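You operate a simulated robot arm through the tools that you are given. There is no shell and no other tool. Be economical: measure what you need, move in short steps, check, and stop when the job is done.

Carry out the task below with a simulated robot arm. There is one attempt and no reset: what you move stays moved.

Task
Put things in order on the top of the long bench. At the end: the beige pad with a wooden grip stands on top of the grey steel weight; the yellow pipe stub stands where the white adaptor stood; the white adaptor is on the red-banded board; the purple pipe stub stands on top of the brown tea carton; whatever was shut is shut again. Leave all else as you found it, and nothing knocked over.

The check looks at the end state, three seconds after you hand in, the way a careful person would. Anything else that was tipped, shoved, dropped, spilled or broken makes it a failure.

Robot
A 7-joint arm with a two-finger parallel gripper, fixed in place. Base frame: the origin is at the foot of the arm, x ahead of it, y to its left, z up; the work surface is at about z = 0.86. Readings come in m, degrees, newtons and seconds.
With the tool pointing down near the work surface it reaches from about 0.3 to 0.7 m from the base axis. Its first joint turns from -66.0 to 66.0 degrees. Payload 1.57 kg.
Tool frame: the origin (TCP) lies between the finger pads and is the grasp point; the fingertips stand 0.03 m ahead of it; z points along the fingers, y is the line along which they close. The gripper opens to 0.11 m. The fingers are 0.024 m wide and 0.012 m thick; the gripper's body (0.048 by 0.112 m) begins 0.078 m behind the TCP.
Orientation is that of the tool frame in the base frame, as [roll, pitch, yaw] about the fixed x, y, z axes, in that order (R = Rz(yaw) Ry(pitch) Rx(roll)). With the fingers straight down and closing along the base's y, the tool's x points along the base's -x, its y along +y and its z along -z.

Tools
- The arm moves only by the tool step_arm. Its argument "targets" is text: rows parted by semicolons, each of 7 numbers parted by spaces: the turn, a rotation vector about the base's x, y, z in degrees, then the shift along the base's x, y, z in m, then the opening, from 0 (shut) to 1 (fully open). In form: ax ay az dx dy dz jaw; .... A call has 1 to 20 rows; each row shifts and turns the commanded pose from where the row before left it. A row lasts 0.2 s, in which the tool goes at most 0.05 m and 8.6 degrees; a call with a longer step from one row to the next is refused whole, and so is a gripper value outside its range. Where a pose cannot be reached the arm comes as near as it can. A force on the tool above 40 N (or 10 N above the force at the start of the call, whichever is more), or a blocked arm, ends the call early, and 0.2 s more pass. The fingers move at their own pace (about 0.108 m/s each) and stop on an object; they squeeze with about 41 N. The grip force told is the motor's: it shows also when the fingers shut on nothing. Time passes only in rows, and 0.2 s behind the last, so rows that do not move let the fingers close. It gives the time, the measured TCP pose, the force on the tool (base axes), the opening and the grip force at its end, in the units of the frame above (readings bear some noise), with the torque about the TCP (base axes, N m) and any sound that the robot's microphone picked up.
- Cameras (640 x 400 px; columns grow to the right, rows downward): "scene" is fixed at [0.172, -0.4258, 1.3882]; the picture's right is [0.58, -0.82, 0.00], its down [-0.61, -0.43, -0.66] and it looks along [0.54, 0.38, -0.75] (base axes); focal length 332 px, centre (320, 200). "wrist" rides on the gripper at [0.07, 0.016, -0.141] in the tool frame; the picture's right is [-0.23, 0.97, 0.00], its down [-0.86, -0.20, -0.48] and it looks along [-0.47, -0.11, 0.88] (tool axes); focal length 222 px, centre (320, 200). There is no depth. A picture from a camera that has moved, and an enlarged one, comes with that camera's place and axes in the base frame and with its lens. The place of the scene camera against the robot may be out by one fixed shift of up to 0.012 m in any direction.
- snapshot(camera): a new picture of that camera. No time passes.
- enlarge(camera, box): a new picture of the part [left, top, right, bottom] of that camera's present view, enlarged. No time passes.
- hand_in(): hands the job in; it is judged then, once.

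Go step by step. Nothing tells you positions but the pictures and the camera data: compare them with the known pose of the tool, close in by small moves and look again before you grip or let go. The budget is 120 turns and 84 pictures, counting those below and the enlarged ones. Unless the task says otherwise, let go and move clear before handing in.

The tools are called after ">>>" by a JSON object that holds its "name" and its "arguments". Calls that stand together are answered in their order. step_arm: Moves the arm, as the interface text tells. Its arguments: {"type":"object","properties":{"targets":{"type":"string"}},"required":["targets"]} The other tools are called the same way: snapshot (camera) takes a picture; enlarge (camera, box) takes an enlarged picture of a part of a camera's view; hand_in () hands the job in.

At the start:

```text
time_s: 0.0
eef_pos: [0.3141, -0.1239, 1.1363]
ee_rot: [-180.0, 0.0, 180.0]
ft_force: [-0.1, 0.3, -0.3]
moment: [0.01, 0.0, -0.02]
opening: 0.1098
finger_force: 0.1
```

scene: 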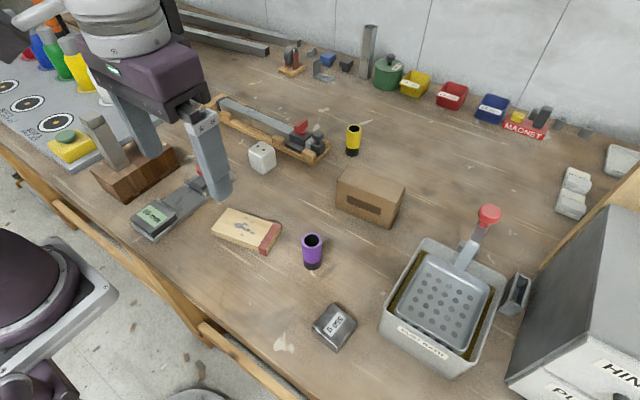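
wrist: 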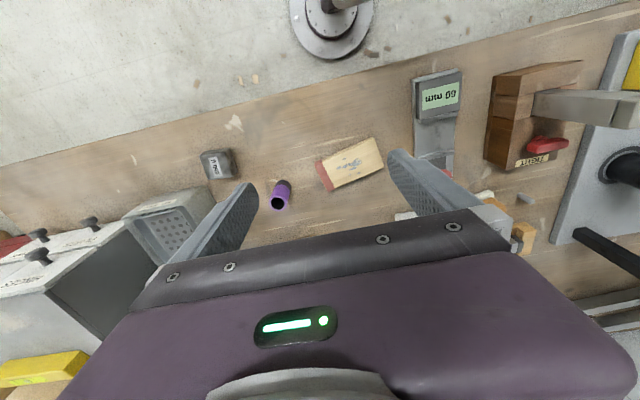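

I see the bench with the purple stub, yellow stub, white cube-like adaptor, brown carton, steel weight and red-banded board. The beige pad isn't obvious yet, so I look closer.

>>> {"name": "enlarge", "arguments": {"camera": "scene", "box": [480, 140, 640, 400]}}

>>> {"name": "enlarge", "arguments": {"camera": "scene", "box": [200, 100, 420, 240]}}

>>> {"name": "enlarge", "arguments": {"camera": "scene", "box": [260, 20, 560, 150]}}

>>> {"name": "enlarge", "arguments": {"camera": "wrist", "box": [0, 140, 260, 400]}}

```text
1.54 times, centred on (560, 270) of scene
camera zoom: at [0.172, -0.4258, 1.3882], right [0.58, -0.82, 0.0], down [-0.61, -0.43, -0.66], along [0.54, 0.38, -0.75], focal length 510 px, centre (-49, 92)
```

zoom: 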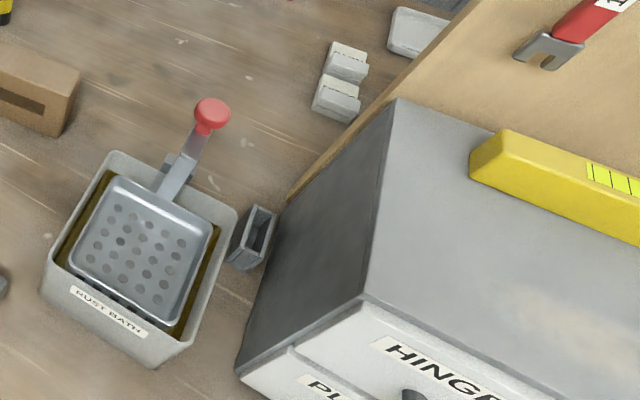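

```text
2.86 times, centred on (310, 170) of scene
camera zoom: at [0.172, -0.4258, 1.3882], right [0.58, -0.82, 0.0], down [-0.61, -0.43, -0.66], along [0.54, 0.38, -0.75], focal length 948 px, centre (349, 286)
```

zoom: 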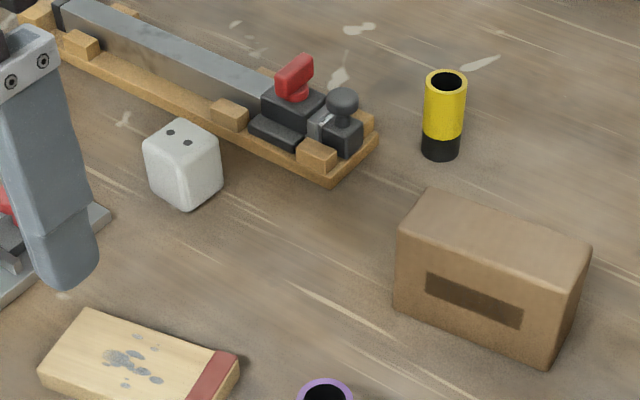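

```text
2.13 times, centred on (410, 85) of scene
camera zoom: at [0.172, -0.4258, 1.3882], right [0.58, -0.82, 0.0], down [-0.61, -0.43, -0.66], along [0.54, 0.38, -0.75], focal length 708 px, centre (128, 445)
```

zoom: 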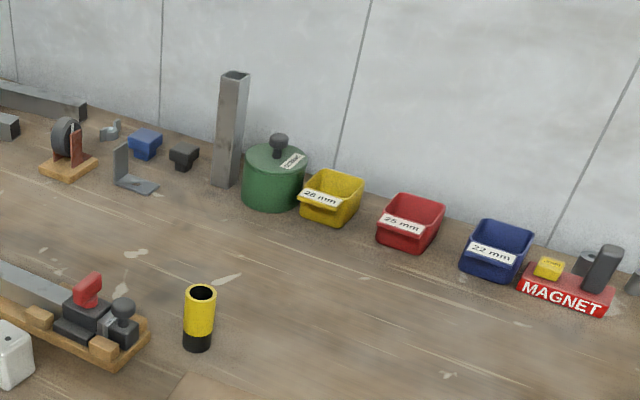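

```text
1.54 times, centred on (130, 270) of wrist
camera zoom: at [0.2451, -0.1066, 1.2782], right [0.23, 0.97, 0.0], down [0.86, -0.2, 0.48], along [0.47, -0.11, -0.88], focal length 342 px, centre (612, 92)
```

zoom: 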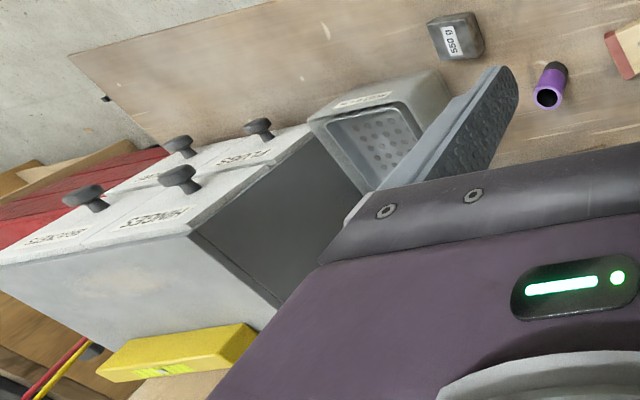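

I have not found the pad yet; I look at the left side and the bath closer.

>>> {"name": "enlarge", "arguments": {"camera": "scene", "box": [0, 40, 240, 250]}}

>>> {"name": "enlarge", "arguments": {"camera": "scene", "box": [290, 190, 540, 390]}}

>>> {"name": "enlarge", "arguments": {"camera": "wrist", "box": [380, 40, 640, 280]}}

```text
1.90 times, centred on (120, 145) of scene
camera zoom: at [0.172, -0.4258, 1.3882], right [0.58, -0.82, 0.0], down [-0.61, -0.43, -0.66], along [0.54, 0.38, -0.75], focal length 632 px, centre (701, 305)
```

zoom: 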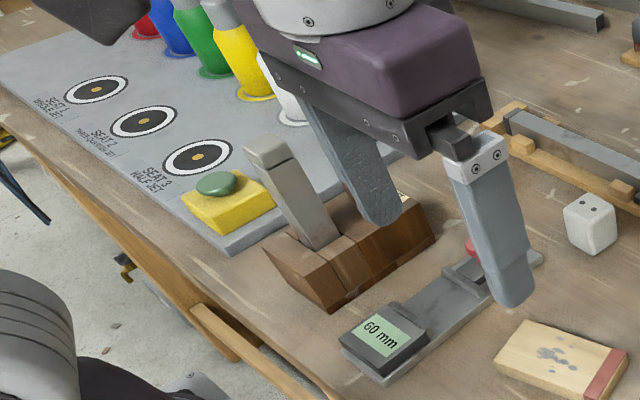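

```text
2.00 times, centred on (415, 290) of scene
camera zoom: at [0.172, -0.4258, 1.3882], right [0.58, -0.82, 0.0], down [-0.61, -0.43, -0.66], along [0.54, 0.38, -0.75], focal length 663 px, centre (130, 20)
```

zoom: 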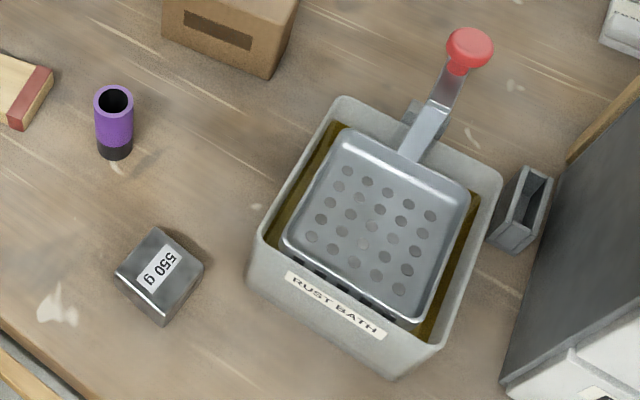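

```text
1.67 times, centred on (510, 160) of wrist
camera zoom: at [0.2451, -0.1066, 1.2782], right [0.23, 0.97, 0.0], down [0.86, -0.2, 0.48], along [0.47, -0.11, -0.88], focal length 370 px, centre (3, 267)
```

zoom: 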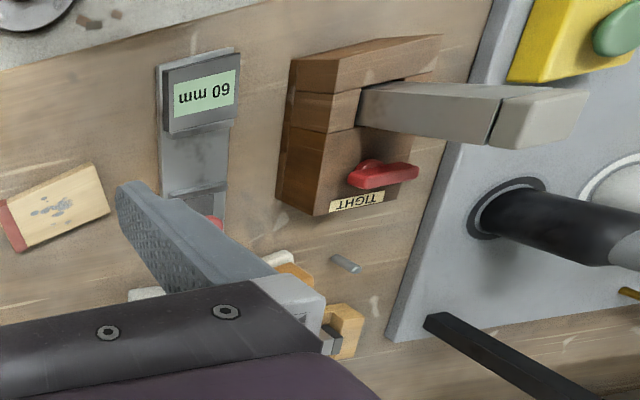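

I check the remaining right-edge items.

>>> {"name": "enlarge", "arguments": {"camera": "scene", "box": [530, 130, 640, 220]}}

>>> {"name": "step_arm", "arguments": {"targets": "0 0 0 0 -0.05 0 1;0 0 0 0 -0.05 0 1;0 0 0 0 -0.05 0 1;0 0 0 0 -0.05 0 1"}}

>>> {"name": "snapshot", "arguments": {"camera": "wrist"}}

>>> {"name": "snapshot", "arguments": {"camera": "scene"}}

```text
4.44 times, centred on (585, 175) of scene
camera zoom: at [0.172, -0.4258, 1.3882], right [0.58, -0.82, 0.0], down [-0.61, -0.43, -0.66], along [0.54, 0.38, -0.75], focal length 1474 px, centre (-858, 311)
```

zoom: 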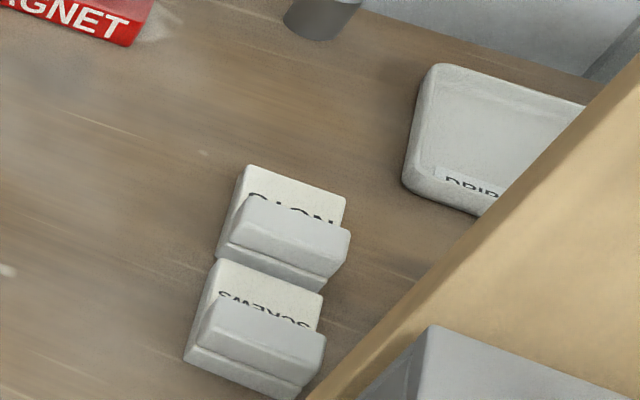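

```text
time_s: 1.0
eef_pos: [0.3135, -0.3215, 1.138]
ee_rot: [-180.0, 0.0, 180.0]
ft_force: [-1.0, -0.4, -0.4]
moment: [0.05, -0.03, 0.0]
opening: 0.1099
finger_force: 0.1
```

```text
73 pictures are left
camera wrist: at [0.2439, -0.3057, 1.2805], right [0.23, 0.97, 0.0], down [0.86, -0.2, 0.48], along [0.47, -0.11, -0.88], focal length 222 px, centre (320, 200)
```

wrist: 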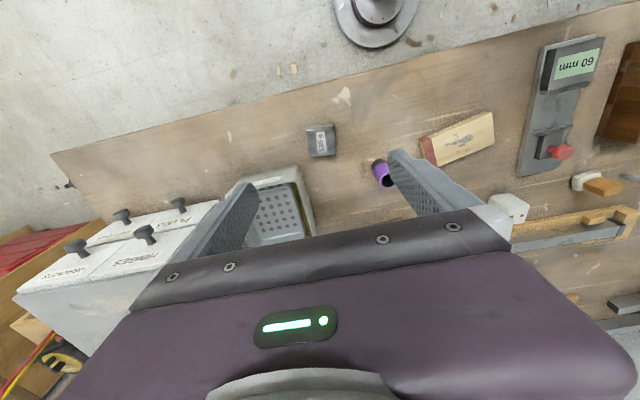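

```text
72 pictures are left
```

scene: 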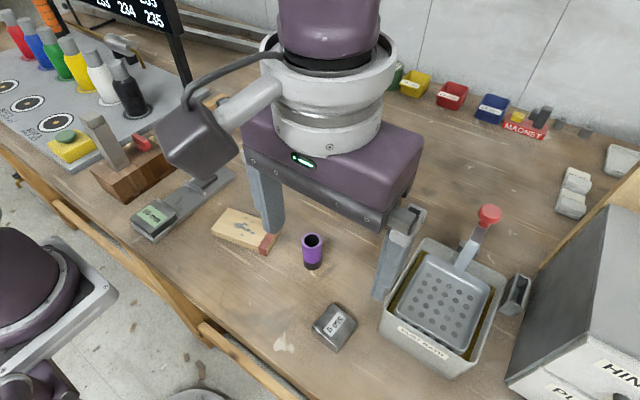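

The beige pad with a wooden grip seems to be next to the caliper, around (0.55, 0.19), behind the fingers earlier. I swing over for a better look.

>>> {"name": "step_arm", "arguments": {"targets": "0 0 0 0.01 0.05 0 1;0 0 0 0.01 0.05 0 1;0 0 0 0.01 0.05 0 1;0 0 0 0.01 0.05 0 1;0 0 0 0.01 0.05 0 1;0 0 0 0.01 0.05 0 1;0 0 0 0.01 0.05 0 1;0 0 0 0.01 0.05 0 1;0 0 0 0 0.05 0 1;0 0 0 0 0.03 0 1"}}

>>> {"name": "snapshot", "arguments": {"camera": "wrist"}}

>>> {"name": "snapshot", "arguments": {"camera": "scene"}}

```text
refused: row 1 steps farther than a row can; nothing moved
```

```text
71 pictures are left
camera wrist: at [0.2439, -0.3057, 1.2805], right [0.23, 0.97, 0.0], down [0.86, -0.2, 0.48], along [0.47, -0.11, -0.88], focal length 222 px, centre (320, 200)
```

wrist: 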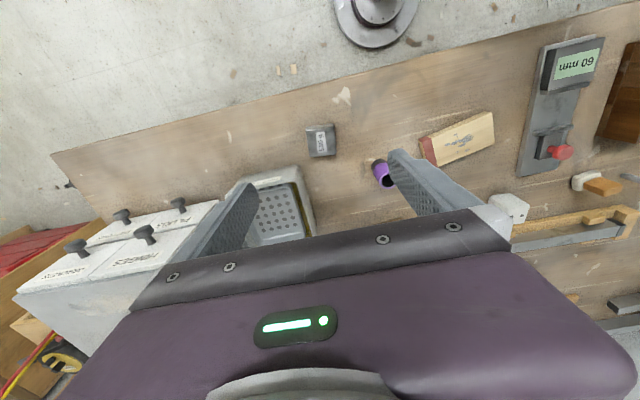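

```text
70 pictures are left
```

scene: 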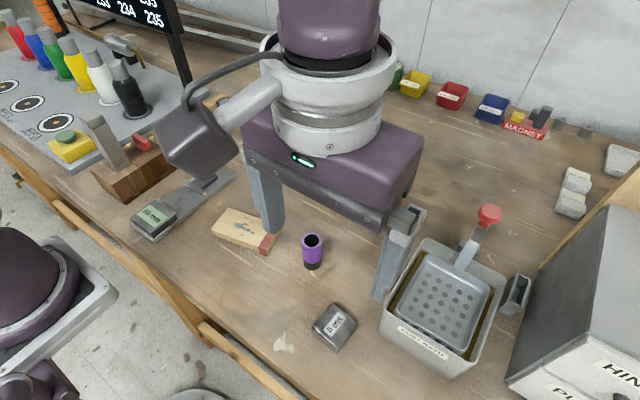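

That step was too long; I repeat it with shorter rows.

>>> {"name": "step_arm", "arguments": {"targets": "0 0 0 0 0.048 0.01 1;0 0 0 0 0.048 0 1;0 0 0 0.01 0.048 0 1;0 0 0 0.01 0.048 0 1;0 0 0 0.01 0.048 0 1;0 0 0 0.01 0.048 0 1;0 0 0 0.01 0.048 0 1;0 0 0 0.01 0.048 0 1;0 0 0 0 0.048 0 1;0 0 0 0 0.03 0 1"}}

```text
time_s: 3.2
eef_pos: [0.3746, 0.1402, 1.1461]
ee_rot: [180.0, 0.0, -179.9]
ft_force: [0.0, -0.7, 0.7]
moment: [-0.01, -0.02, 0.01]
opening: 0.11
finger_force: 0.0
```

>>> {"name": "snapshot", "arguments": {"camera": "wrist"}}

>>> {"name": "snapshot", "arguments": {"camera": "scene"}}

```text
69 pictures are left
camera wrist: at [0.3046, 0.1561, 1.2884], right [0.23, 0.97, 0.0], down [0.86, -0.2, 0.48], along [0.47, -0.11, -0.88], focal length 222 px, centre (320, 200)
```

wrist: 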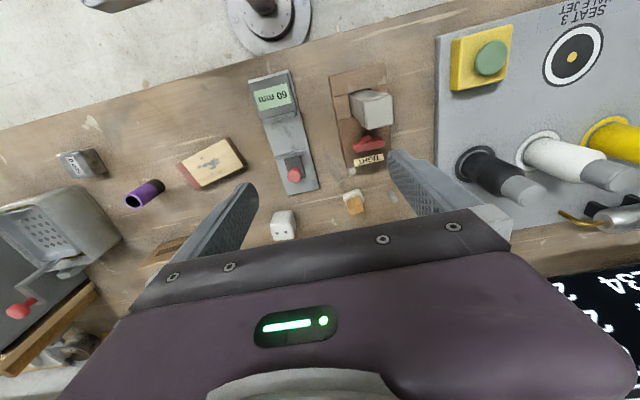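

```text
68 pictures are left
```

scene: 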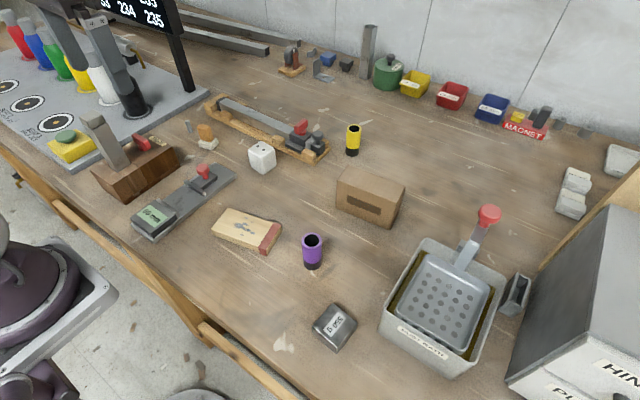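

>>> {"name": "enlarge", "arguments": {"camera": "scene", "box": [160, 90, 320, 190]}}

>>> {"name": "enlarge", "arguments": {"camera": "wrist", "box": [230, 130, 430, 255]}}

```text
4.00 times, centred on (240, 140) of scene
camera zoom: at [0.172, -0.4258, 1.3882], right [0.58, -0.82, 0.0], down [-0.61, -0.43, -0.66], along [0.54, 0.38, -0.75], focal length 1326 px, centre (640, 440)
```

zoom: 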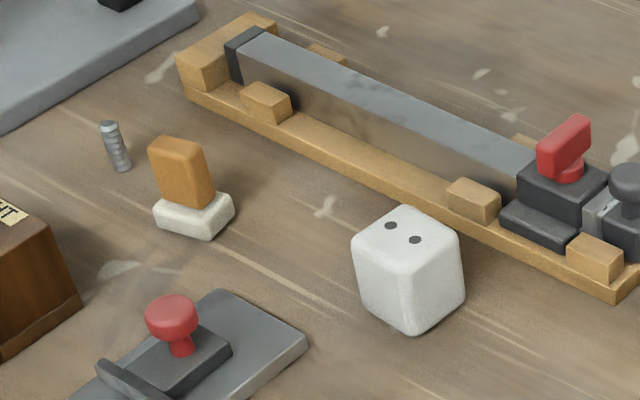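

```text
3.20 times, centred on (330, 192) of wrist
camera zoom: at [0.3046, 0.1561, 1.2884], right [0.23, 0.97, 0.0], down [0.86, -0.2, 0.48], along [0.47, -0.11, -0.88], focal length 711 px, centre (288, 224)
```

zoom: 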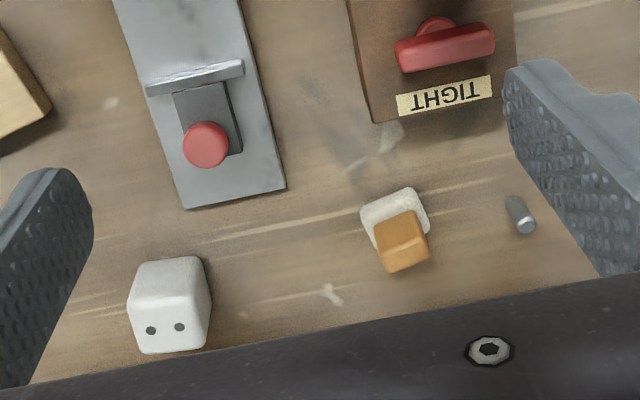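

All pieces are found: adaptor a ~4-5 cm cube at about (0.565, 0.011), board centre about (0.40, -0.08), pad with grip near (0.55, 0.19), yellow stub near (0.72, -0.13). First I go above the adaptor.

>>> {"name": "step_arm", "arguments": {"targets": "0 0 -4 0.035 -0.025 -0.015 1;0 0 -4 0.035 -0.025 -0.015 1;0 0 0 0.035 -0.025 -0.015 1;0 0 0 0.035 -0.025 -0.015 1;0 0 0 0.035 -0.025 -0.015 1;0 0 0 0.016 -0.004 -0.021 1;0 0 0 0 0 0 1"}}

>>> {"name": "snapshot", "arguments": {"camera": "wrist"}}

>>> {"name": "enlarge", "arguments": {"camera": "scene", "box": [170, 50, 410, 200]}}

```text
time_s: 4.8
eef_pos: [0.5649, 0.0112, 1.0485]
ee_rot: [-179.9, 0.0, 172.0]
ft_force: [-0.1, -0.9, -0.7]
moment: [-0.01, 0.01, -0.03]
opening: 0.1098
finger_force: 0.0
```

```text
65 pictures are left
camera wrist: at [0.4978, 0.0362, 1.1908], right [0.36, 0.93, 0.0], down [0.82, -0.32, 0.48], along [0.45, -0.17, -0.88], focal length 222 px, centre (320, 200)
```

wrist: 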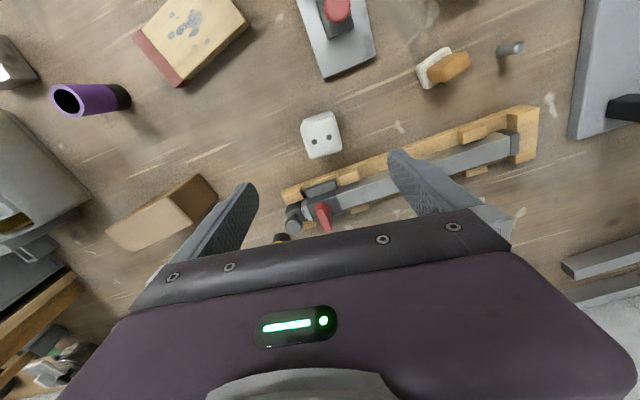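

```text
2.67 times, centred on (290, 125) of scene
camera zoom: at [0.172, -0.4258, 1.3882], right [0.58, -0.82, 0.0], down [-0.61, -0.43, -0.66], along [0.54, 0.38, -0.75], focal length 884 px, centre (400, 400)
```

zoom: 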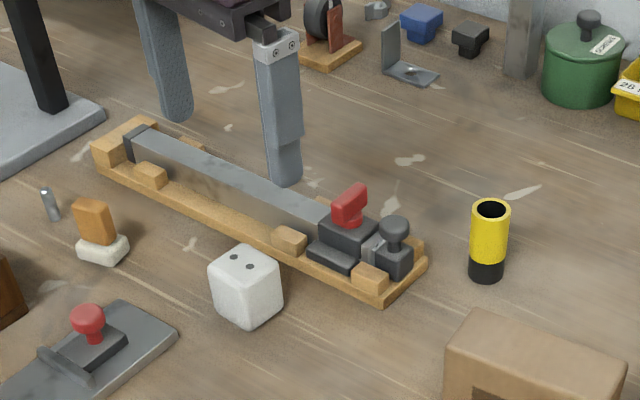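

The gripper is centred over the adaptor within a few mm and the clamp rack is clear. Descend and grip.

>>> {"name": "step_arm", "arguments": {"targets": "0 0 0 0 0.001 -0.045 0.8;0 0 0 0 0 -0.045 0.8;0 0 0 0 0 -0.035 0.8;0 0 0 0 0 -0.025 0.8;0 0 0 0 0 0 0.8"}}

>>> {"name": "enlarge", "arguments": {"camera": "scene", "box": [200, 90, 360, 190]}}

>>> {"name": "snapshot", "arguments": {"camera": "wrist"}}

```text
time_s: 6.0
eef_pos: [0.566, 0.0107, 0.8996]
ee_rot: [179.9, 0.1, 172.0]
ft_force: [0.0, -0.6, -1.4]
moment: [-0.02, -0.01, 0.03]
opening: 0.0881
finger_force: 0.2
```

```text
4.00 times, centred on (280, 140) of scene
camera zoom: at [0.172, -0.4258, 1.3882], right [0.58, -0.82, 0.0], down [-0.61, -0.43, -0.66], along [0.54, 0.38, -0.75], focal length 1326 px, centre (480, 440)
```

zoom: 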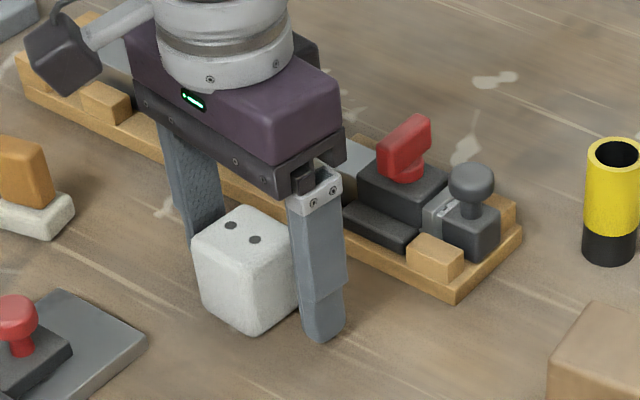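

```text
62 pictures are left
camera wrist: at [0.4992, 0.0358, 1.0404], right [0.36, 0.93, 0.0], down [0.82, -0.32, 0.48], along [0.45, -0.17, -0.88], focal length 222 px, centre (320, 200)
```

wrist: 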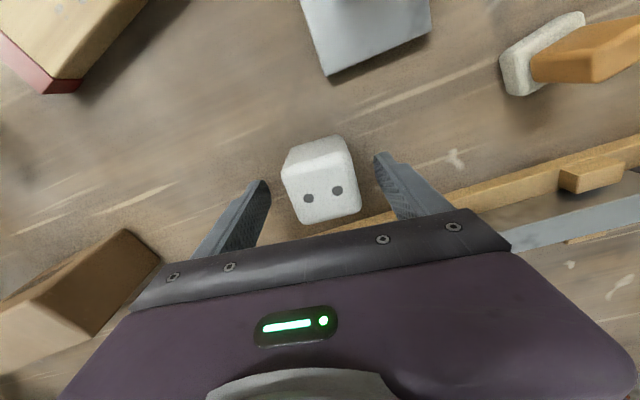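

Centred. Close and lift, slightly at first.

>>> {"name": "step_arm", "arguments": {"targets": "0 0 0 0 0 0 0;0 0 0 0 0 0 0;0 0 0 0 0 0 0;0 0 0 0 0 0 0"}}

>>> {"name": "step_arm", "arguments": {"targets": "0 0 0 0 0 0.01 0;0 0 0 0 0 0.03 0;0 0 0 0 0 0.04 0;0 0 0 0 0 0.04 0;0 0 0 0 0 0 0"}}

>>> {"name": "snapshot", "arguments": {"camera": "wrist"}}

```text
time_s: 7.0
eef_pos: [0.5662, 0.0104, 0.8997]
ee_rot: [180.0, 0.0, 172.1]
ft_force: [-0.6, -1.2, -0.2]
moment: [-0.01, -0.04, 0.01]
opening: 0.0453
finger_force: 41.2
```

```text
time_s: 8.2
eef_pos: [0.5637, 0.0118, 1.0198]
ee_rot: [180.0, 0.0, 172.0]
ft_force: [-0.3, -0.5, -0.4]
moment: [0.0, -0.03, -0.01]
opening: 0.045
finger_force: 41.4
```

```text
61 pictures are left
camera wrist: at [0.4976, 0.0375, 1.1623], right [0.36, 0.93, 0.0], down [0.82, -0.32, 0.48], along [0.45, -0.17, -0.88], focal length 222 px, centre (320, 200)
```

wrist: 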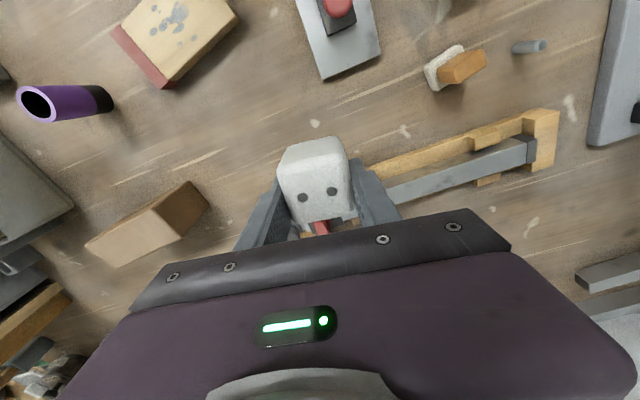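

Adaptor held. Now over the board.

>>> {"name": "step_arm", "arguments": {"targets": "0 0 0 -0.04 -0.022 0 0;0 0 0 -0.04 -0.022 0 0;0 0 0 -0.04 -0.022 0 0;0 0 0 -0.04 -0.022 0 0;0 0 0 -0.004 -0.004 0 0;0 0 0 0 0 0 0"}}

>>> {"name": "snapshot", "arguments": {"camera": "wrist"}}

>>> {"name": "enlarge", "arguments": {"camera": "scene", "box": [160, 150, 360, 275]}}

```text
time_s: 9.6
eef_pos: [0.4035, -0.0806, 1.0193]
ee_rot: [180.0, 0.0, 172.0]
ft_force: [-0.2, -0.8, -0.2]
moment: [0.01, -0.03, 0.06]
opening: 0.0454
finger_force: 41.5
```

```text
60 pictures are left
camera wrist: at [0.3363, -0.0554, 1.1615], right [0.36, 0.93, 0.0], down [0.82, -0.32, 0.48], along [0.45, -0.17, -0.88], focal length 222 px, centre (320, 200)
```

wrist: 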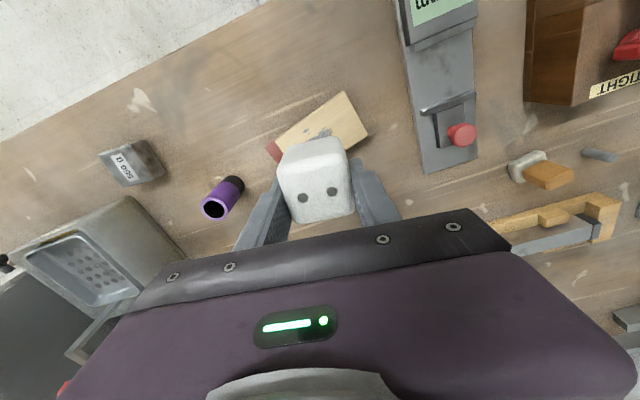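

```text
3.20 times, centred on (260, 212) of scene
camera zoom: at [0.172, -0.4258, 1.3882], right [0.58, -0.82, 0.0], down [-0.61, -0.43, -0.66], along [0.54, 0.38, -0.75], focal length 1061 px, centre (512, 160)
```

zoom: 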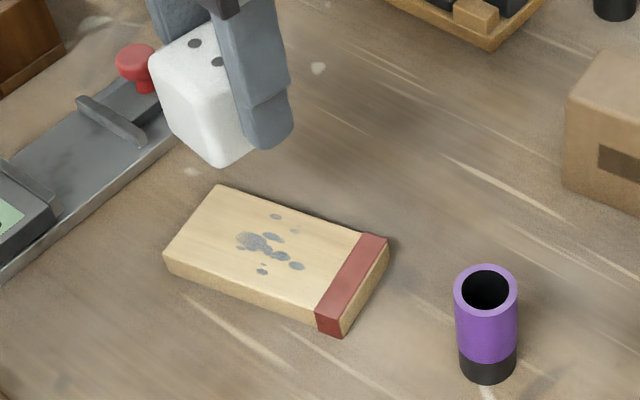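

Board centre is about (0.398, -0.083), top about 0.877. I turn 20° to match the board and come down, feeling for contact.

>>> {"name": "step_arm", "arguments": {"targets": "0 0 7 -0.003 -0.001 -0.02 0;0 0 7 -0.002 -0.001 -0.025 0;0 0 6 0 0 -0.025 0;0 0 0 0 0 -0.015 0;0 0 0 0 0 -0.005 0;0 0 0 0 0 0 0"}}

>>> {"name": "enlarge", "arguments": {"camera": "scene", "box": [180, 180, 308, 260]}}

```text
time_s: 11.0
eef_pos: [0.3974, -0.0813, 0.9308]
ee_rot: [179.9, 0.0, -168.0]
ft_force: [0.0, 0.0, -1.0]
moment: [0.0, -0.02, 0.0]
opening: 0.0451
finger_force: 41.2
```

```text
5.00 times, centred on (244, 220) of scene
camera zoom: at [0.172, -0.4258, 1.3882], right [0.58, -0.82, 0.0], down [-0.61, -0.43, -0.66], along [0.54, 0.38, -0.75], focal length 1658 px, centre (700, 100)
```

zoom: 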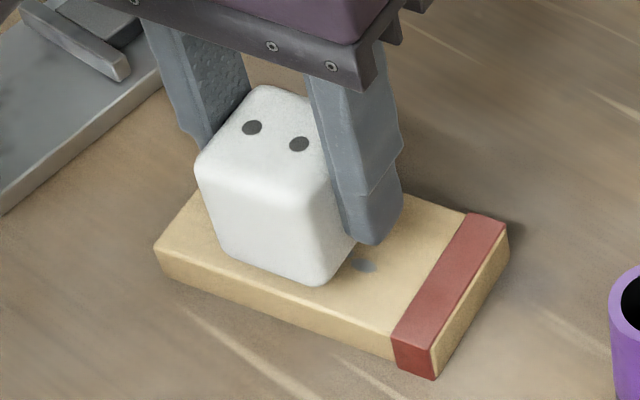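

Nicely aligned above the board. I lower in 3 mm steps.

>>> {"name": "step_arm", "arguments": {"targets": "0 0 0 0 0 -0.004 0;0 0 0 0 0 -0.003 0;0 0 0 0 0 -0.002 0;0 0 0 0 0 0 0"}}

>>> {"name": "step_arm", "arguments": {"targets": "0 0 0 0 0 -0.002 0;0 0 0 0 0 -0.001 0;0 0 0 0 0 0 0"}}

>>> {"name": "enlarge", "arguments": {"camera": "scene", "box": [180, 180, 308, 260]}}

```text
time_s: 12.0
eef_pos: [0.3969, -0.0805, 0.9215]
ee_rot: [-180.0, -0.1, -168.0]
ft_force: [-0.1, -0.1, -0.1]
moment: [0.02, -0.01, -0.01]
opening: 0.0454
finger_force: 41.3
```

```text
time_s: 12.8
eef_pos: [0.3969, -0.0813, 0.9192]
ee_rot: [179.9, 0.0, -168.0]
ft_force: [0.2, 3.9, 29.0]
moment: [0.11, 0.21, 0.03]
opening: 0.0453
finger_force: 40.6
```

```text
5.00 times, centred on (244, 220) of scene
camera zoom: at [0.1716, -0.4256, 1.3883], right [0.58, -0.82, 0.0], down [-0.61, -0.43, -0.66], along [0.54, 0.38, -0.75], focal length 1658 px, centre (700, 100)
```

zoom: 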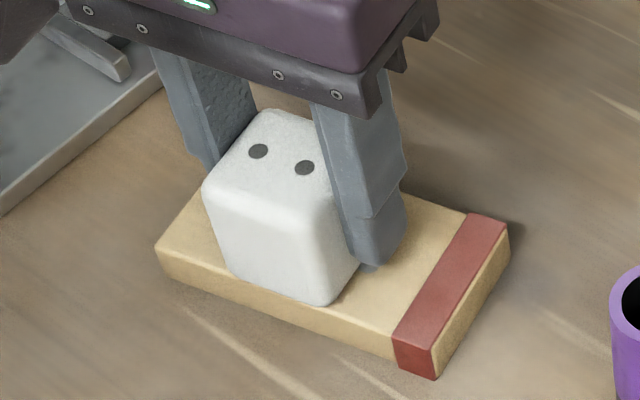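

Contact. Ease off slightly, release and rise.

>>> {"name": "step_arm", "arguments": {"targets": "0 0 0 0 0 0.001 0;0 0 0 0 0 0 0.6;0 0 0 0 0 0 0.6;0 0 0 0 0 0 0.6;0 0 0 0 0 0.03 0.6;0 0 0 0 0 0.045 0.6;0 0 0 0 0 0.045 0.6;0 0 0 0 0 0 0.6"}}

>>> {"name": "snapshot", "arguments": {"camera": "scene"}}

```text
time_s: 14.6
eef_pos: [0.3996, -0.0842, 1.0396]
ee_rot: [-180.0, 0.0, -168.1]
ft_force: [0.0, -0.6, -0.1]
moment: [0.0, -0.02, 0.02]
opening: 0.0663
finger_force: 0.1
```

```text
56 pictures are left
```

scene: 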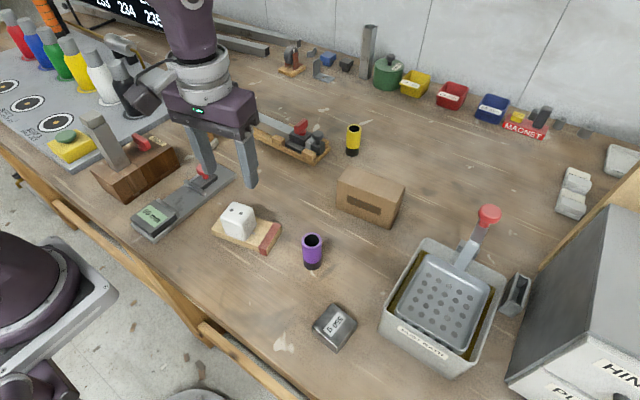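

Adaptor stands on the board. Next, the yellow stub; I go towards it at height and look.

>>> {"name": "step_arm", "arguments": {"targets": "0 0 -7.3 0.045 -0.005 0 0.6;0 0 -7.3 0.045 -0.005 0 0.6;0 0 -7.4 0.045 -0.005 0 0.6;0 0 0 0.045 -0.01 0 0.6;0 0 0 0.045 -0.01 0 0.6;0 0 0 0.035 -0.005 0 0.6;0 0 0 0 0 0 0.6"}}

>>> {"name": "snapshot", "arguments": {"camera": "wrist"}}

```text
time_s: 16.2
eef_pos: [0.6565, -0.1232, 1.0398]
ee_rot: [-180.0, 0.0, 169.9]
ft_force: [-0.3, -0.3, 0.0]
moment: [-0.01, 0.0, 0.01]
opening: 0.0659
finger_force: 0.1
```

```text
55 pictures are left
camera wrist: at [0.5898, -0.0961, 1.1808], right [0.39, 0.92, 0.0], down [0.81, -0.35, 0.48], along [0.44, -0.19, -0.88], focal length 222 px, centre (320, 200)
```

wrist: 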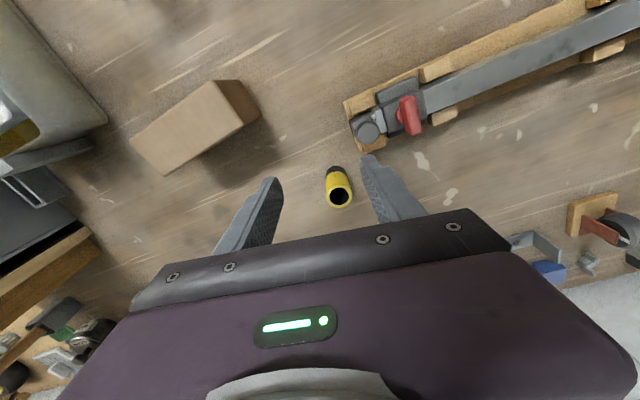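

Yellow stub centre about (0.720, -0.126), top ~0.93. I move above it and see whether the arm reaches straight down.

>>> {"name": "step_arm", "arguments": {"targets": "0 0 0 0.035 -0.001 -0.02 0.6;0 0 0 0.0285 -0.002 -0.02 0.6;0 0 0 0 0 0 0.6;0 0 0 0 0 0 0.6"}}

>>> {"name": "snapshot", "arguments": {"camera": "wrist"}}

```text
time_s: 17.2
eef_pos: [0.6639, -0.1206, 1.0339]
ee_rot: [-179.7, 0.0, 171.0]
ft_force: [0.9, 0.8, -0.1]
moment: [-0.01, 0.0, -0.04]
opening: 0.066
finger_force: 0.0
out of reach, approached as far as the arm can: row 1, 2
```

```text
54 pictures are left
camera wrist: at [0.5972, -0.0934, 1.1751], right [0.38, 0.93, 0.0], down [0.81, -0.33, 0.48], along [0.44, -0.18, -0.88], focal length 222 px, centre (320, 200)
```

wrist: 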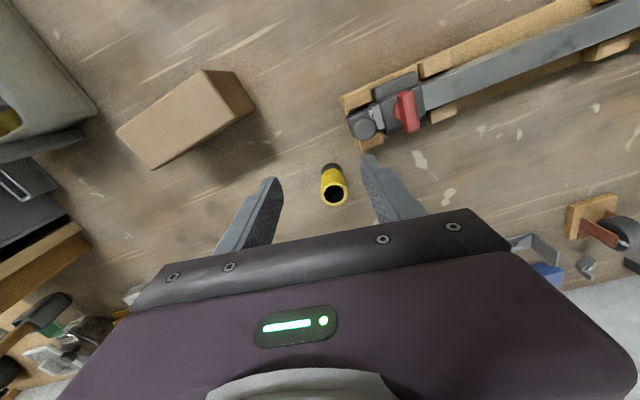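

Straight down falls short, so I tilt the tool outward about 28° to gain reach.

>>> {"name": "step_arm", "arguments": {"targets": "-1.2 -6.9 0 0 0 0 0.6;-1.2 -6.9 0 0 0 0 0.6;-1.2 -6.9 0 0 0 0 0.6;-1.2 -6.9 0 0 0 0 0.6;0 0 0 0 0 0 0.6"}}

>>> {"name": "snapshot", "arguments": {"camera": "wrist"}}

>>> {"name": "snapshot", "arguments": {"camera": "scene"}}

```text
time_s: 18.4
eef_pos: [0.6653, -0.118, 1.0343]
ee_rot: [179.9, 28.0, 170.0]
ft_force: [0.3, -0.1, 0.2]
moment: [0.02, -0.01, 0.02]
opening: 0.0661
finger_force: 0.0
```

```text
53 pictures are left
camera wrist: at [0.541, -0.0813, 1.1256], right [0.37, 0.92, 0.11], down [0.49, -0.29, 0.82], along [0.79, -0.25, -0.56], focal length 222 px, centre (320, 200)
```

wrist: 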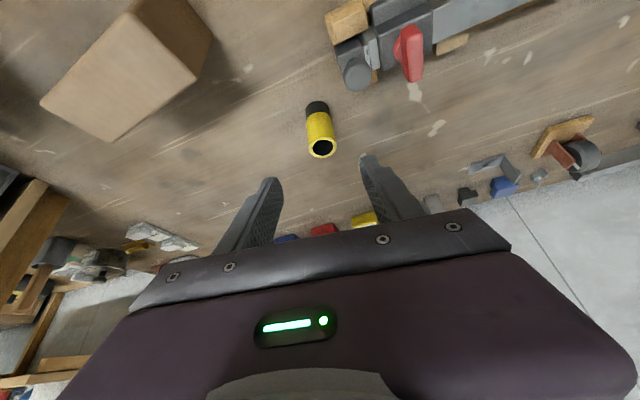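

```text
52 pictures are left
```

scene: 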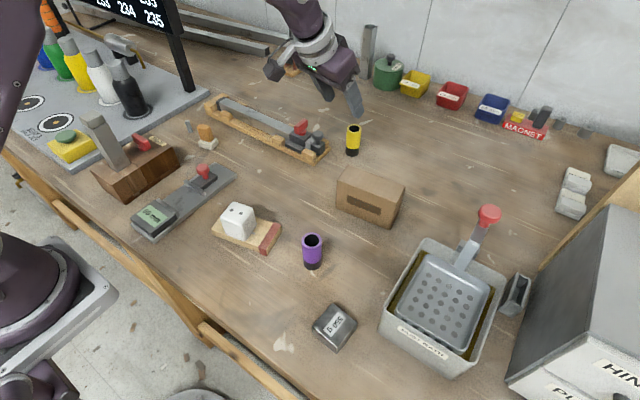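

The tilt works. Stub top re-measured at (0.7206, -0.1275); I go down along the tool axis.

>>> {"name": "step_arm", "arguments": {"targets": "0 0 0 0.015 -0.003 -0.035 0.6;0 0 0 0.015 -0.003 -0.035 0.6;0 0 0 0.012 -0.002 -0.028 0.6;0 0 0 0 0 0 0.6"}}

>>> {"name": "snapshot", "arguments": {"camera": "wrist"}}

>>> {"name": "enlarge", "arguments": {"camera": "scene", "box": [270, 60, 430, 160]}}

```text
time_s: 19.4
eef_pos: [0.7054, -0.1257, 0.9349]
ee_rot: [180.0, 28.0, 170.0]
ft_force: [-0.1, 0.1, -0.5]
moment: [0.0, 0.0, 0.01]
opening: 0.0662
finger_force: 0.0
```

```text
51 pictures are left
camera wrist: at [0.5819, -0.0887, 1.0273], right [0.37, 0.92, 0.11], down [0.49, -0.29, 0.82], along [0.79, -0.25, -0.56], focal length 222 px, centre (320, 200)
```

wrist: 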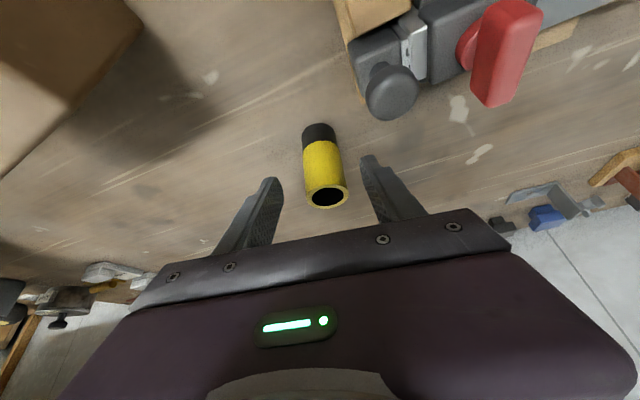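

```text
4.00 times, centred on (350, 110) of scene
camera zoom: at [0.172, -0.4258, 1.3882], right [0.58, -0.82, 0.0], down [-0.61, -0.43, -0.66], along [0.54, 0.38, -0.75], focal length 1326 px, centre (200, 560)
```

zoom: 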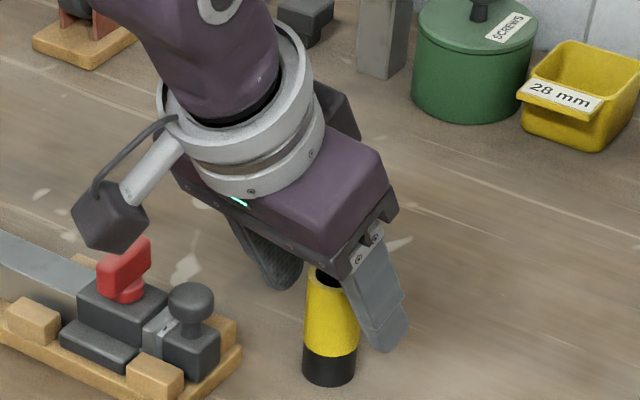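

Well lined up; final approach then grip.

>>> {"name": "step_arm", "arguments": {"targets": "0 0 0 0.007 0 -0.013 0.6;0 0 0 0.0065 -0.001 -0.012 0.6;0 0 0 0 0 0 0.6"}}

>>> {"name": "enlarge", "arguments": {"camera": "scene", "box": [290, 80, 418, 160]}}

```text
time_s: 20.2
eef_pos: [0.7201, -0.1288, 0.9093]
ee_rot: [179.8, 27.9, 170.0]
ft_force: [-0.5, -0.6, -0.1]
moment: [0.02, -0.03, 0.02]
opening: 0.066
finger_force: 0.1
```

```text
5.00 times, centred on (354, 120) of scene
camera zoom: at [0.172, -0.4258, 1.3882], right [0.58, -0.82, 0.0], down [-0.61, -0.43, -0.66], along [0.54, 0.38, -0.75], focal length 1658 px, centre (150, 600)
```

zoom: 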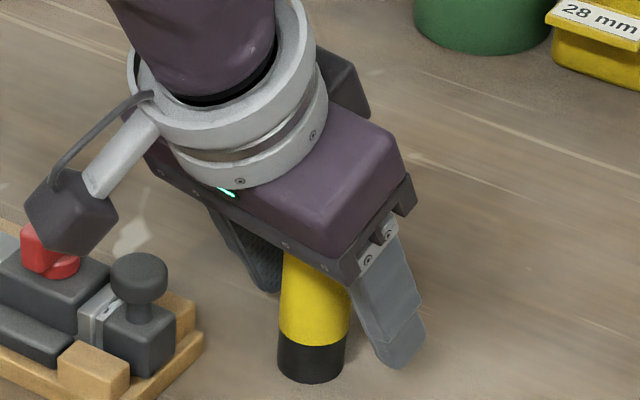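

>>> {"name": "step_arm", "arguments": {"targets": "0 0 0 0 0 0 0;0 0 0 0 0 0 0;0 0 0 0 0 0 0;0 0 0 0 0 0 0"}}

>>> {"name": "step_arm", "arguments": {"targets": "0 0 0 0 0 0.01 0;0 0 0 0 0 0.03 0;0 0 0 -0.01 0 0.035 0;0 0 0 0 0 0 0"}}

>>> {"name": "snapshot", "arguments": {"camera": "scene"}}

```text
time_s: 21.2
eef_pos: [0.7204, -0.1288, 0.9108]
ee_rot: [179.9, 28.0, 170.0]
ft_force: [0.4, 0.5, 0.3]
moment: [0.0, -0.01, 0.01]
opening: 0.0292
finger_force: 38.4
```

```text
time_s: 22.2
eef_pos: [0.7073, -0.1306, 0.9859]
ee_rot: [179.9, 28.1, 170.0]
ft_force: [0.5, -0.6, -0.5]
moment: [-0.01, 0.02, -0.01]
opening: 0.0291
finger_force: 39.0
```

```text
48 pictures are left
```

scene: 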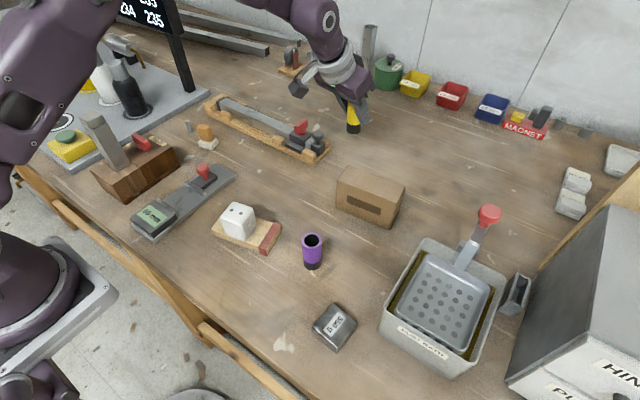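

Yellow stub held. I raise over the clamp rack and move to above where the adaptor stood (0.565, 0.011).

>>> {"name": "step_arm", "arguments": {"targets": "0 0 0 -0.015 0 0.04 0;0 0 0 -0.03 0.03 0.02 0;0 0 0 -0.03 0.035 0 0;0 0 0 -0.03 0.035 0 0;0 0 0 -0.025 0.035 0 0;0 0 0 -0.012 0.007 0 0;0 0 0 0 0 0 0"}}

>>> {"name": "snapshot", "arguments": {"camera": "wrist"}}

>>> {"name": "snapshot", "arguments": {"camera": "scene"}}

```text
time_s: 23.8
eef_pos: [0.5683, 0.0144, 1.0456]
ee_rot: [179.9, 28.0, 169.9]
ft_force: [0.5, -0.3, 0.1]
moment: [0.02, 0.02, -0.02]
opening: 0.0293
finger_force: 39.0
```

```text
47 pictures are left
camera wrist: at [0.4448, 0.0516, 1.1377], right [0.37, 0.92, 0.11], down [0.49, -0.29, 0.82], along [0.79, -0.25, -0.56], focal length 222 px, centre (320, 200)
```

wrist: 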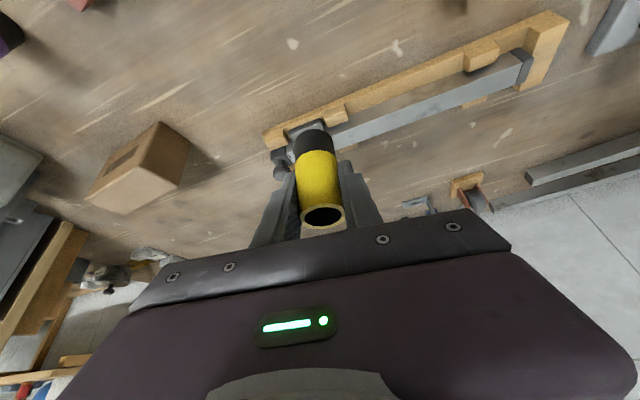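

```text
46 pictures are left
```

scene: 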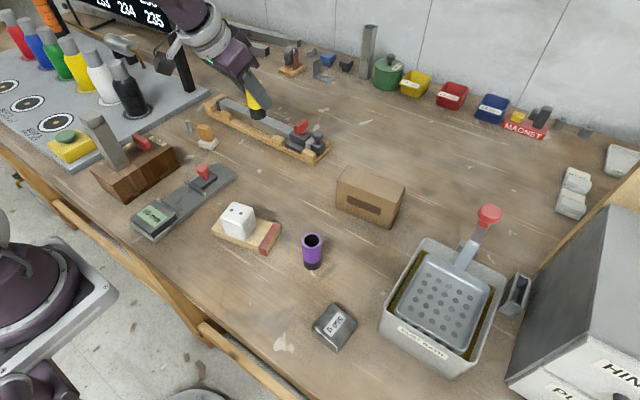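

Stub is vertical in the grip. Descend.

>>> {"name": "step_arm", "arguments": {"targets": "0 0 0 -0.004 -0.003 -0.04 0;0 0 0 0 0 -0.045 0;0 0 0 0 0 -0.035 0;0 0 0 0 0 0 0"}}

>>> {"name": "enlarge", "arguments": {"camera": "scene", "box": [190, 90, 350, 190]}}

```text
time_s: 24.8
eef_pos: [0.565, 0.0129, 0.9246]
ee_rot: [179.9, 28.1, 169.9]
ft_force: [0.3, -0.7, 0.6]
moment: [0.01, 0.01, 0.01]
opening: 0.0295
finger_force: 39.1
```

```text
4.00 times, centred on (270, 140) of scene
camera zoom: at [0.172, -0.4258, 1.3882], right [0.58, -0.82, 0.0], down [-0.61, -0.43, -0.66], along [0.54, 0.38, -0.75], focal length 1326 px, centre (520, 440)
```

zoom: 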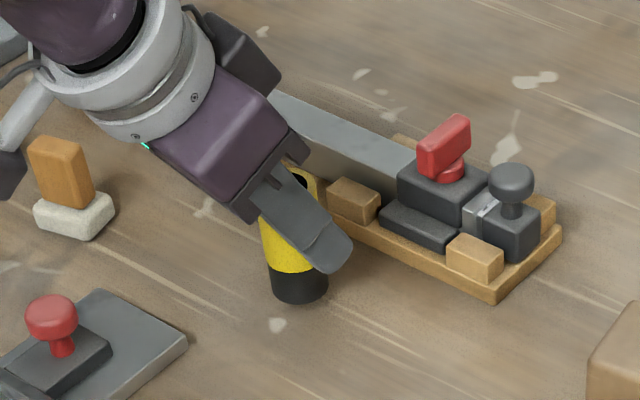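

>>> {"name": "step_arm", "arguments": {"targets": "0 0 0 0 -0.001 -0.006 0;0 0 0 0 0 -0.004 0;0 0 0 0 0 -0.002 0;0 0 0 0 0 0 0"}}

>>> {"name": "step_arm", "arguments": {"targets": "0 0 0 0 0 -0.001 0;0 0 0 0 0 0 0;0 0 0 0 0 -0.001 0;0 0 0 0 0 0 0"}}

```text
time_s: 25.8
eef_pos: [0.5647, 0.0103, 0.9132]
ee_rot: [180.0, 28.0, 170.0]
ft_force: [-0.1, -0.3, -0.8]
moment: [0.0, 0.01, 0.01]
opening: 0.0294
finger_force: 39.3
```

```text
time_s: 26.8
eef_pos: [0.5654, 0.0099, 0.9117]
ee_rot: [179.9, 28.1, 169.9]
ft_force: [-0.1, 0.0, 0.3]
moment: [0.01, -0.02, -0.01]
opening: 0.0294
finger_force: 39.4
```

>>> {"name": "step_arm", "arguments": {"targets": "0 0 0 0 0 -0.001 0;0 0 0 0 0 0 0"}}

>>> {"name": "enlarge", "arguments": {"camera": "scene", "box": [230, 110, 310, 180]}}

```text
time_s: 27.4
eef_pos: [0.5643, 0.0095, 0.9106]
ee_rot: [179.9, 28.0, 170.1]
ft_force: [0.3, 0.3, 0.6]
moment: [0.01, -0.03, 0.02]
opening: 0.0292
finger_force: 38.8
```

```text
5.71 times, centred on (270, 145) of scene
camera zoom: at [0.1719, -0.4258, 1.3882], right [0.58, -0.82, 0.0], down [-0.61, -0.43, -0.66], along [0.54, 0.38, -0.75], focal length 1895 px, centre (606, 514)
```

zoom: 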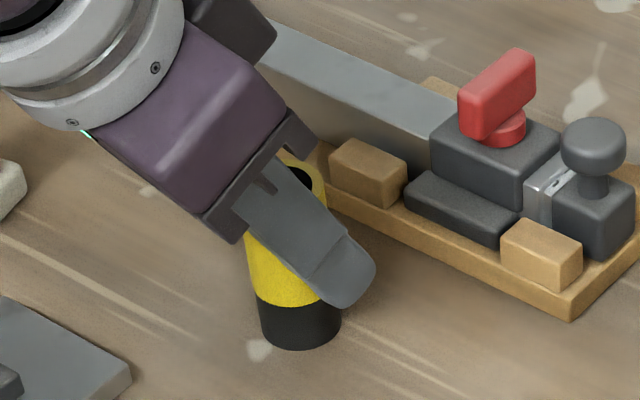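

>>> {"name": "step_arm", "arguments": {"targets": "0 0 0 0 0 -0.001 0;0 0 0 0 0 0 0;0 0 0 0 0 -0.001 0;0 0 0 0 0 0 0"}}

```text
time_s: 28.4
eef_pos: [0.5651, 0.0095, 0.9103]
ee_rot: [180.0, 28.2, 170.0]
ft_force: [-5.3, -1.0, 30.6]
moment: [-0.2, 0.18, -0.05]
opening: 0.0297
finger_force: 39.3
```

Contact. Ease off, open and retreat along the tool axis.

>>> {"name": "step_arm", "arguments": {"targets": "0 0 0 0 0 0.0015 0;0 0 0 0 0 0 0.6;0 0 0 0 0 0 0.6;0 0 0 0 0 0 0.6;0 0 0 -0.01 0.002 0.02 0.6;0 0 0 -0.02 0.003 0.04 0.6;0 0 0 -0.02 0.003 0.04 0.6;0 0 0 0 0 0.03 0.6;0 0 0 0 0 0 0.6"}}

>>> {"name": "snapshot", "arguments": {"camera": "wrist"}}

>>> {"name": "enlarge", "arguments": {"camera": "scene", "box": [180, 80, 420, 230]}}

```text
time_s: 30.4
eef_pos: [0.5132, 0.0184, 1.0397]
ee_rot: [179.8, 28.1, 170.0]
ft_force: [0.4, 0.2, -0.3]
moment: [0.02, 0.01, 0.02]
opening: 0.0659
finger_force: 0.1
```

```text
43 pictures are left
camera wrist: at [0.3903, 0.056, 1.132], right [0.37, 0.92, 0.11], down [0.49, -0.29, 0.82], along [0.79, -0.25, -0.56], focal length 222 px, centre (320, 200)
```

wrist: 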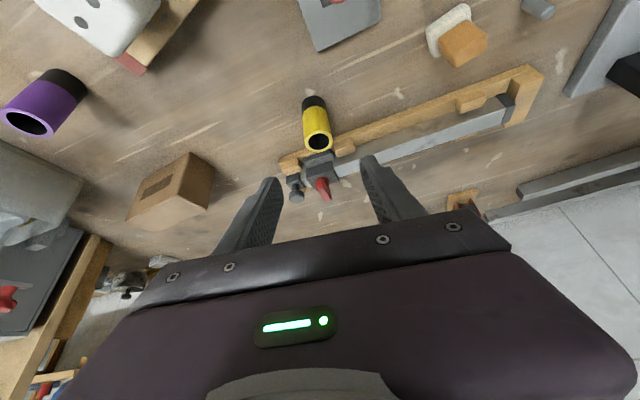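

```text
2.67 times, centred on (300, 155) of scene
camera zoom: at [0.1719, -0.4258, 1.3882], right [0.58, -0.82, 0.0], down [-0.61, -0.43, -0.66], along [0.54, 0.38, -0.75], focal length 884 px, centre (373, 320)
```

zoom: 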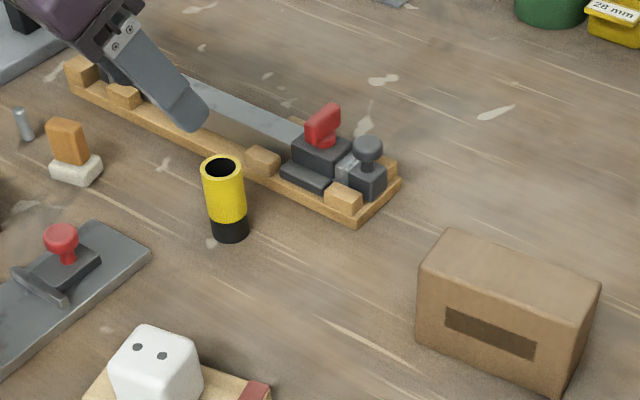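

Yellow stub stands in the adaptor's old place. Now upright the tool and go over the purple stub, around (0.42, -0.225).

>>> {"name": "step_arm", "arguments": {"targets": "1.2 6.9 0 -0.015 -0.04 0.01 0.6;1.2 6.9 0 -0.015 -0.04 0 0.6;1.2 6.9 0 -0.015 -0.04 0 0.6;1.2 6.9 0 -0.015 -0.04 0 0.6;0 0 5 -0.015 -0.04 0 0.6;0 0 5 -0.018 -0.043 0 0.6;0 0 0 0 0 0 0.6"}}

>>> {"name": "snapshot", "arguments": {"camera": "wrist"}}

>>> {"name": "snapshot", "arguments": {"camera": "scene"}}

```text
time_s: 32.0
eef_pos: [0.4217, -0.2248, 1.0527]
ee_rot: [-179.9, 0.0, -179.8]
ft_force: [-0.5, -0.2, 0.1]
moment: [-0.02, -0.01, 0.01]
opening: 0.0659
finger_force: 0.0
```

```text
41 pictures are left
camera wrist: at [0.3508, -0.2096, 1.1949], right [0.23, 0.97, 0.0], down [0.86, -0.2, 0.48], along [0.47, -0.11, -0.88], focal length 222 px, centre (320, 200)
```

wrist: 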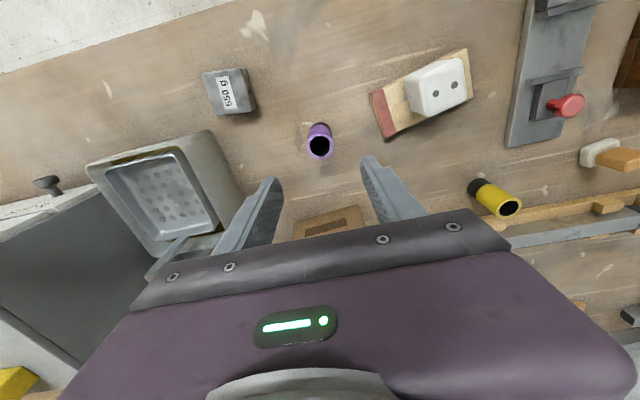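

```text
40 pictures are left
```

scene: 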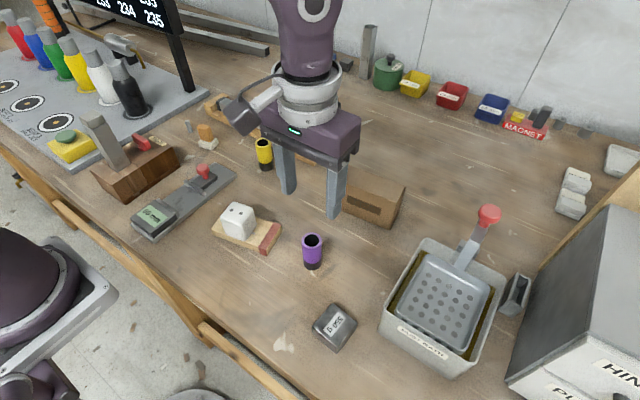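

Exactly above the purple stub (measured 0.4216, -0.226). Descend and grip.

>>> {"name": "step_arm", "arguments": {"targets": "0 0 0 0 -0.001 -0.045 0.6;0 0 0 0 0 -0.045 0.6;0 0 0 0 0 -0.035 0.6;0 0 0 0 0 -0.017 0.6;0 0 0 0 0 0 0.6"}}

>>> {"name": "enlarge", "arguments": {"camera": "scene", "box": [250, 190, 410, 290]}}

```text
time_s: 33.2
eef_pos: [0.421, -0.2253, 0.9072]
ee_rot: [179.9, -0.1, 179.9]
ft_force: [0.5, -0.6, -0.2]
moment: [-0.05, -0.03, 0.0]
opening: 0.0656
finger_force: 0.1
```

```text
4.00 times, centred on (330, 240) of scene
camera zoom: at [0.172, -0.4258, 1.3882], right [0.58, -0.82, 0.0], down [-0.61, -0.43, -0.66], along [0.54, 0.38, -0.75], focal length 1326 px, centre (280, 40)
```

zoom: 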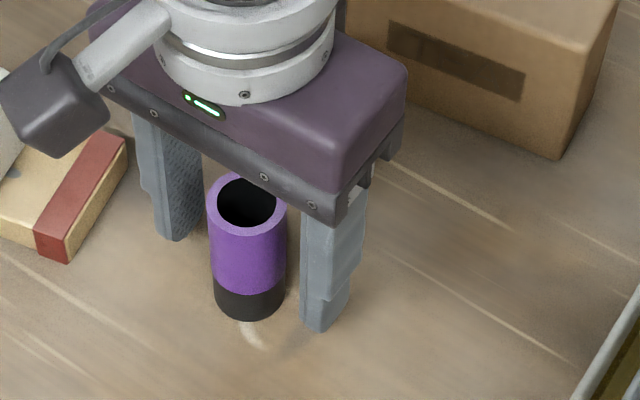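

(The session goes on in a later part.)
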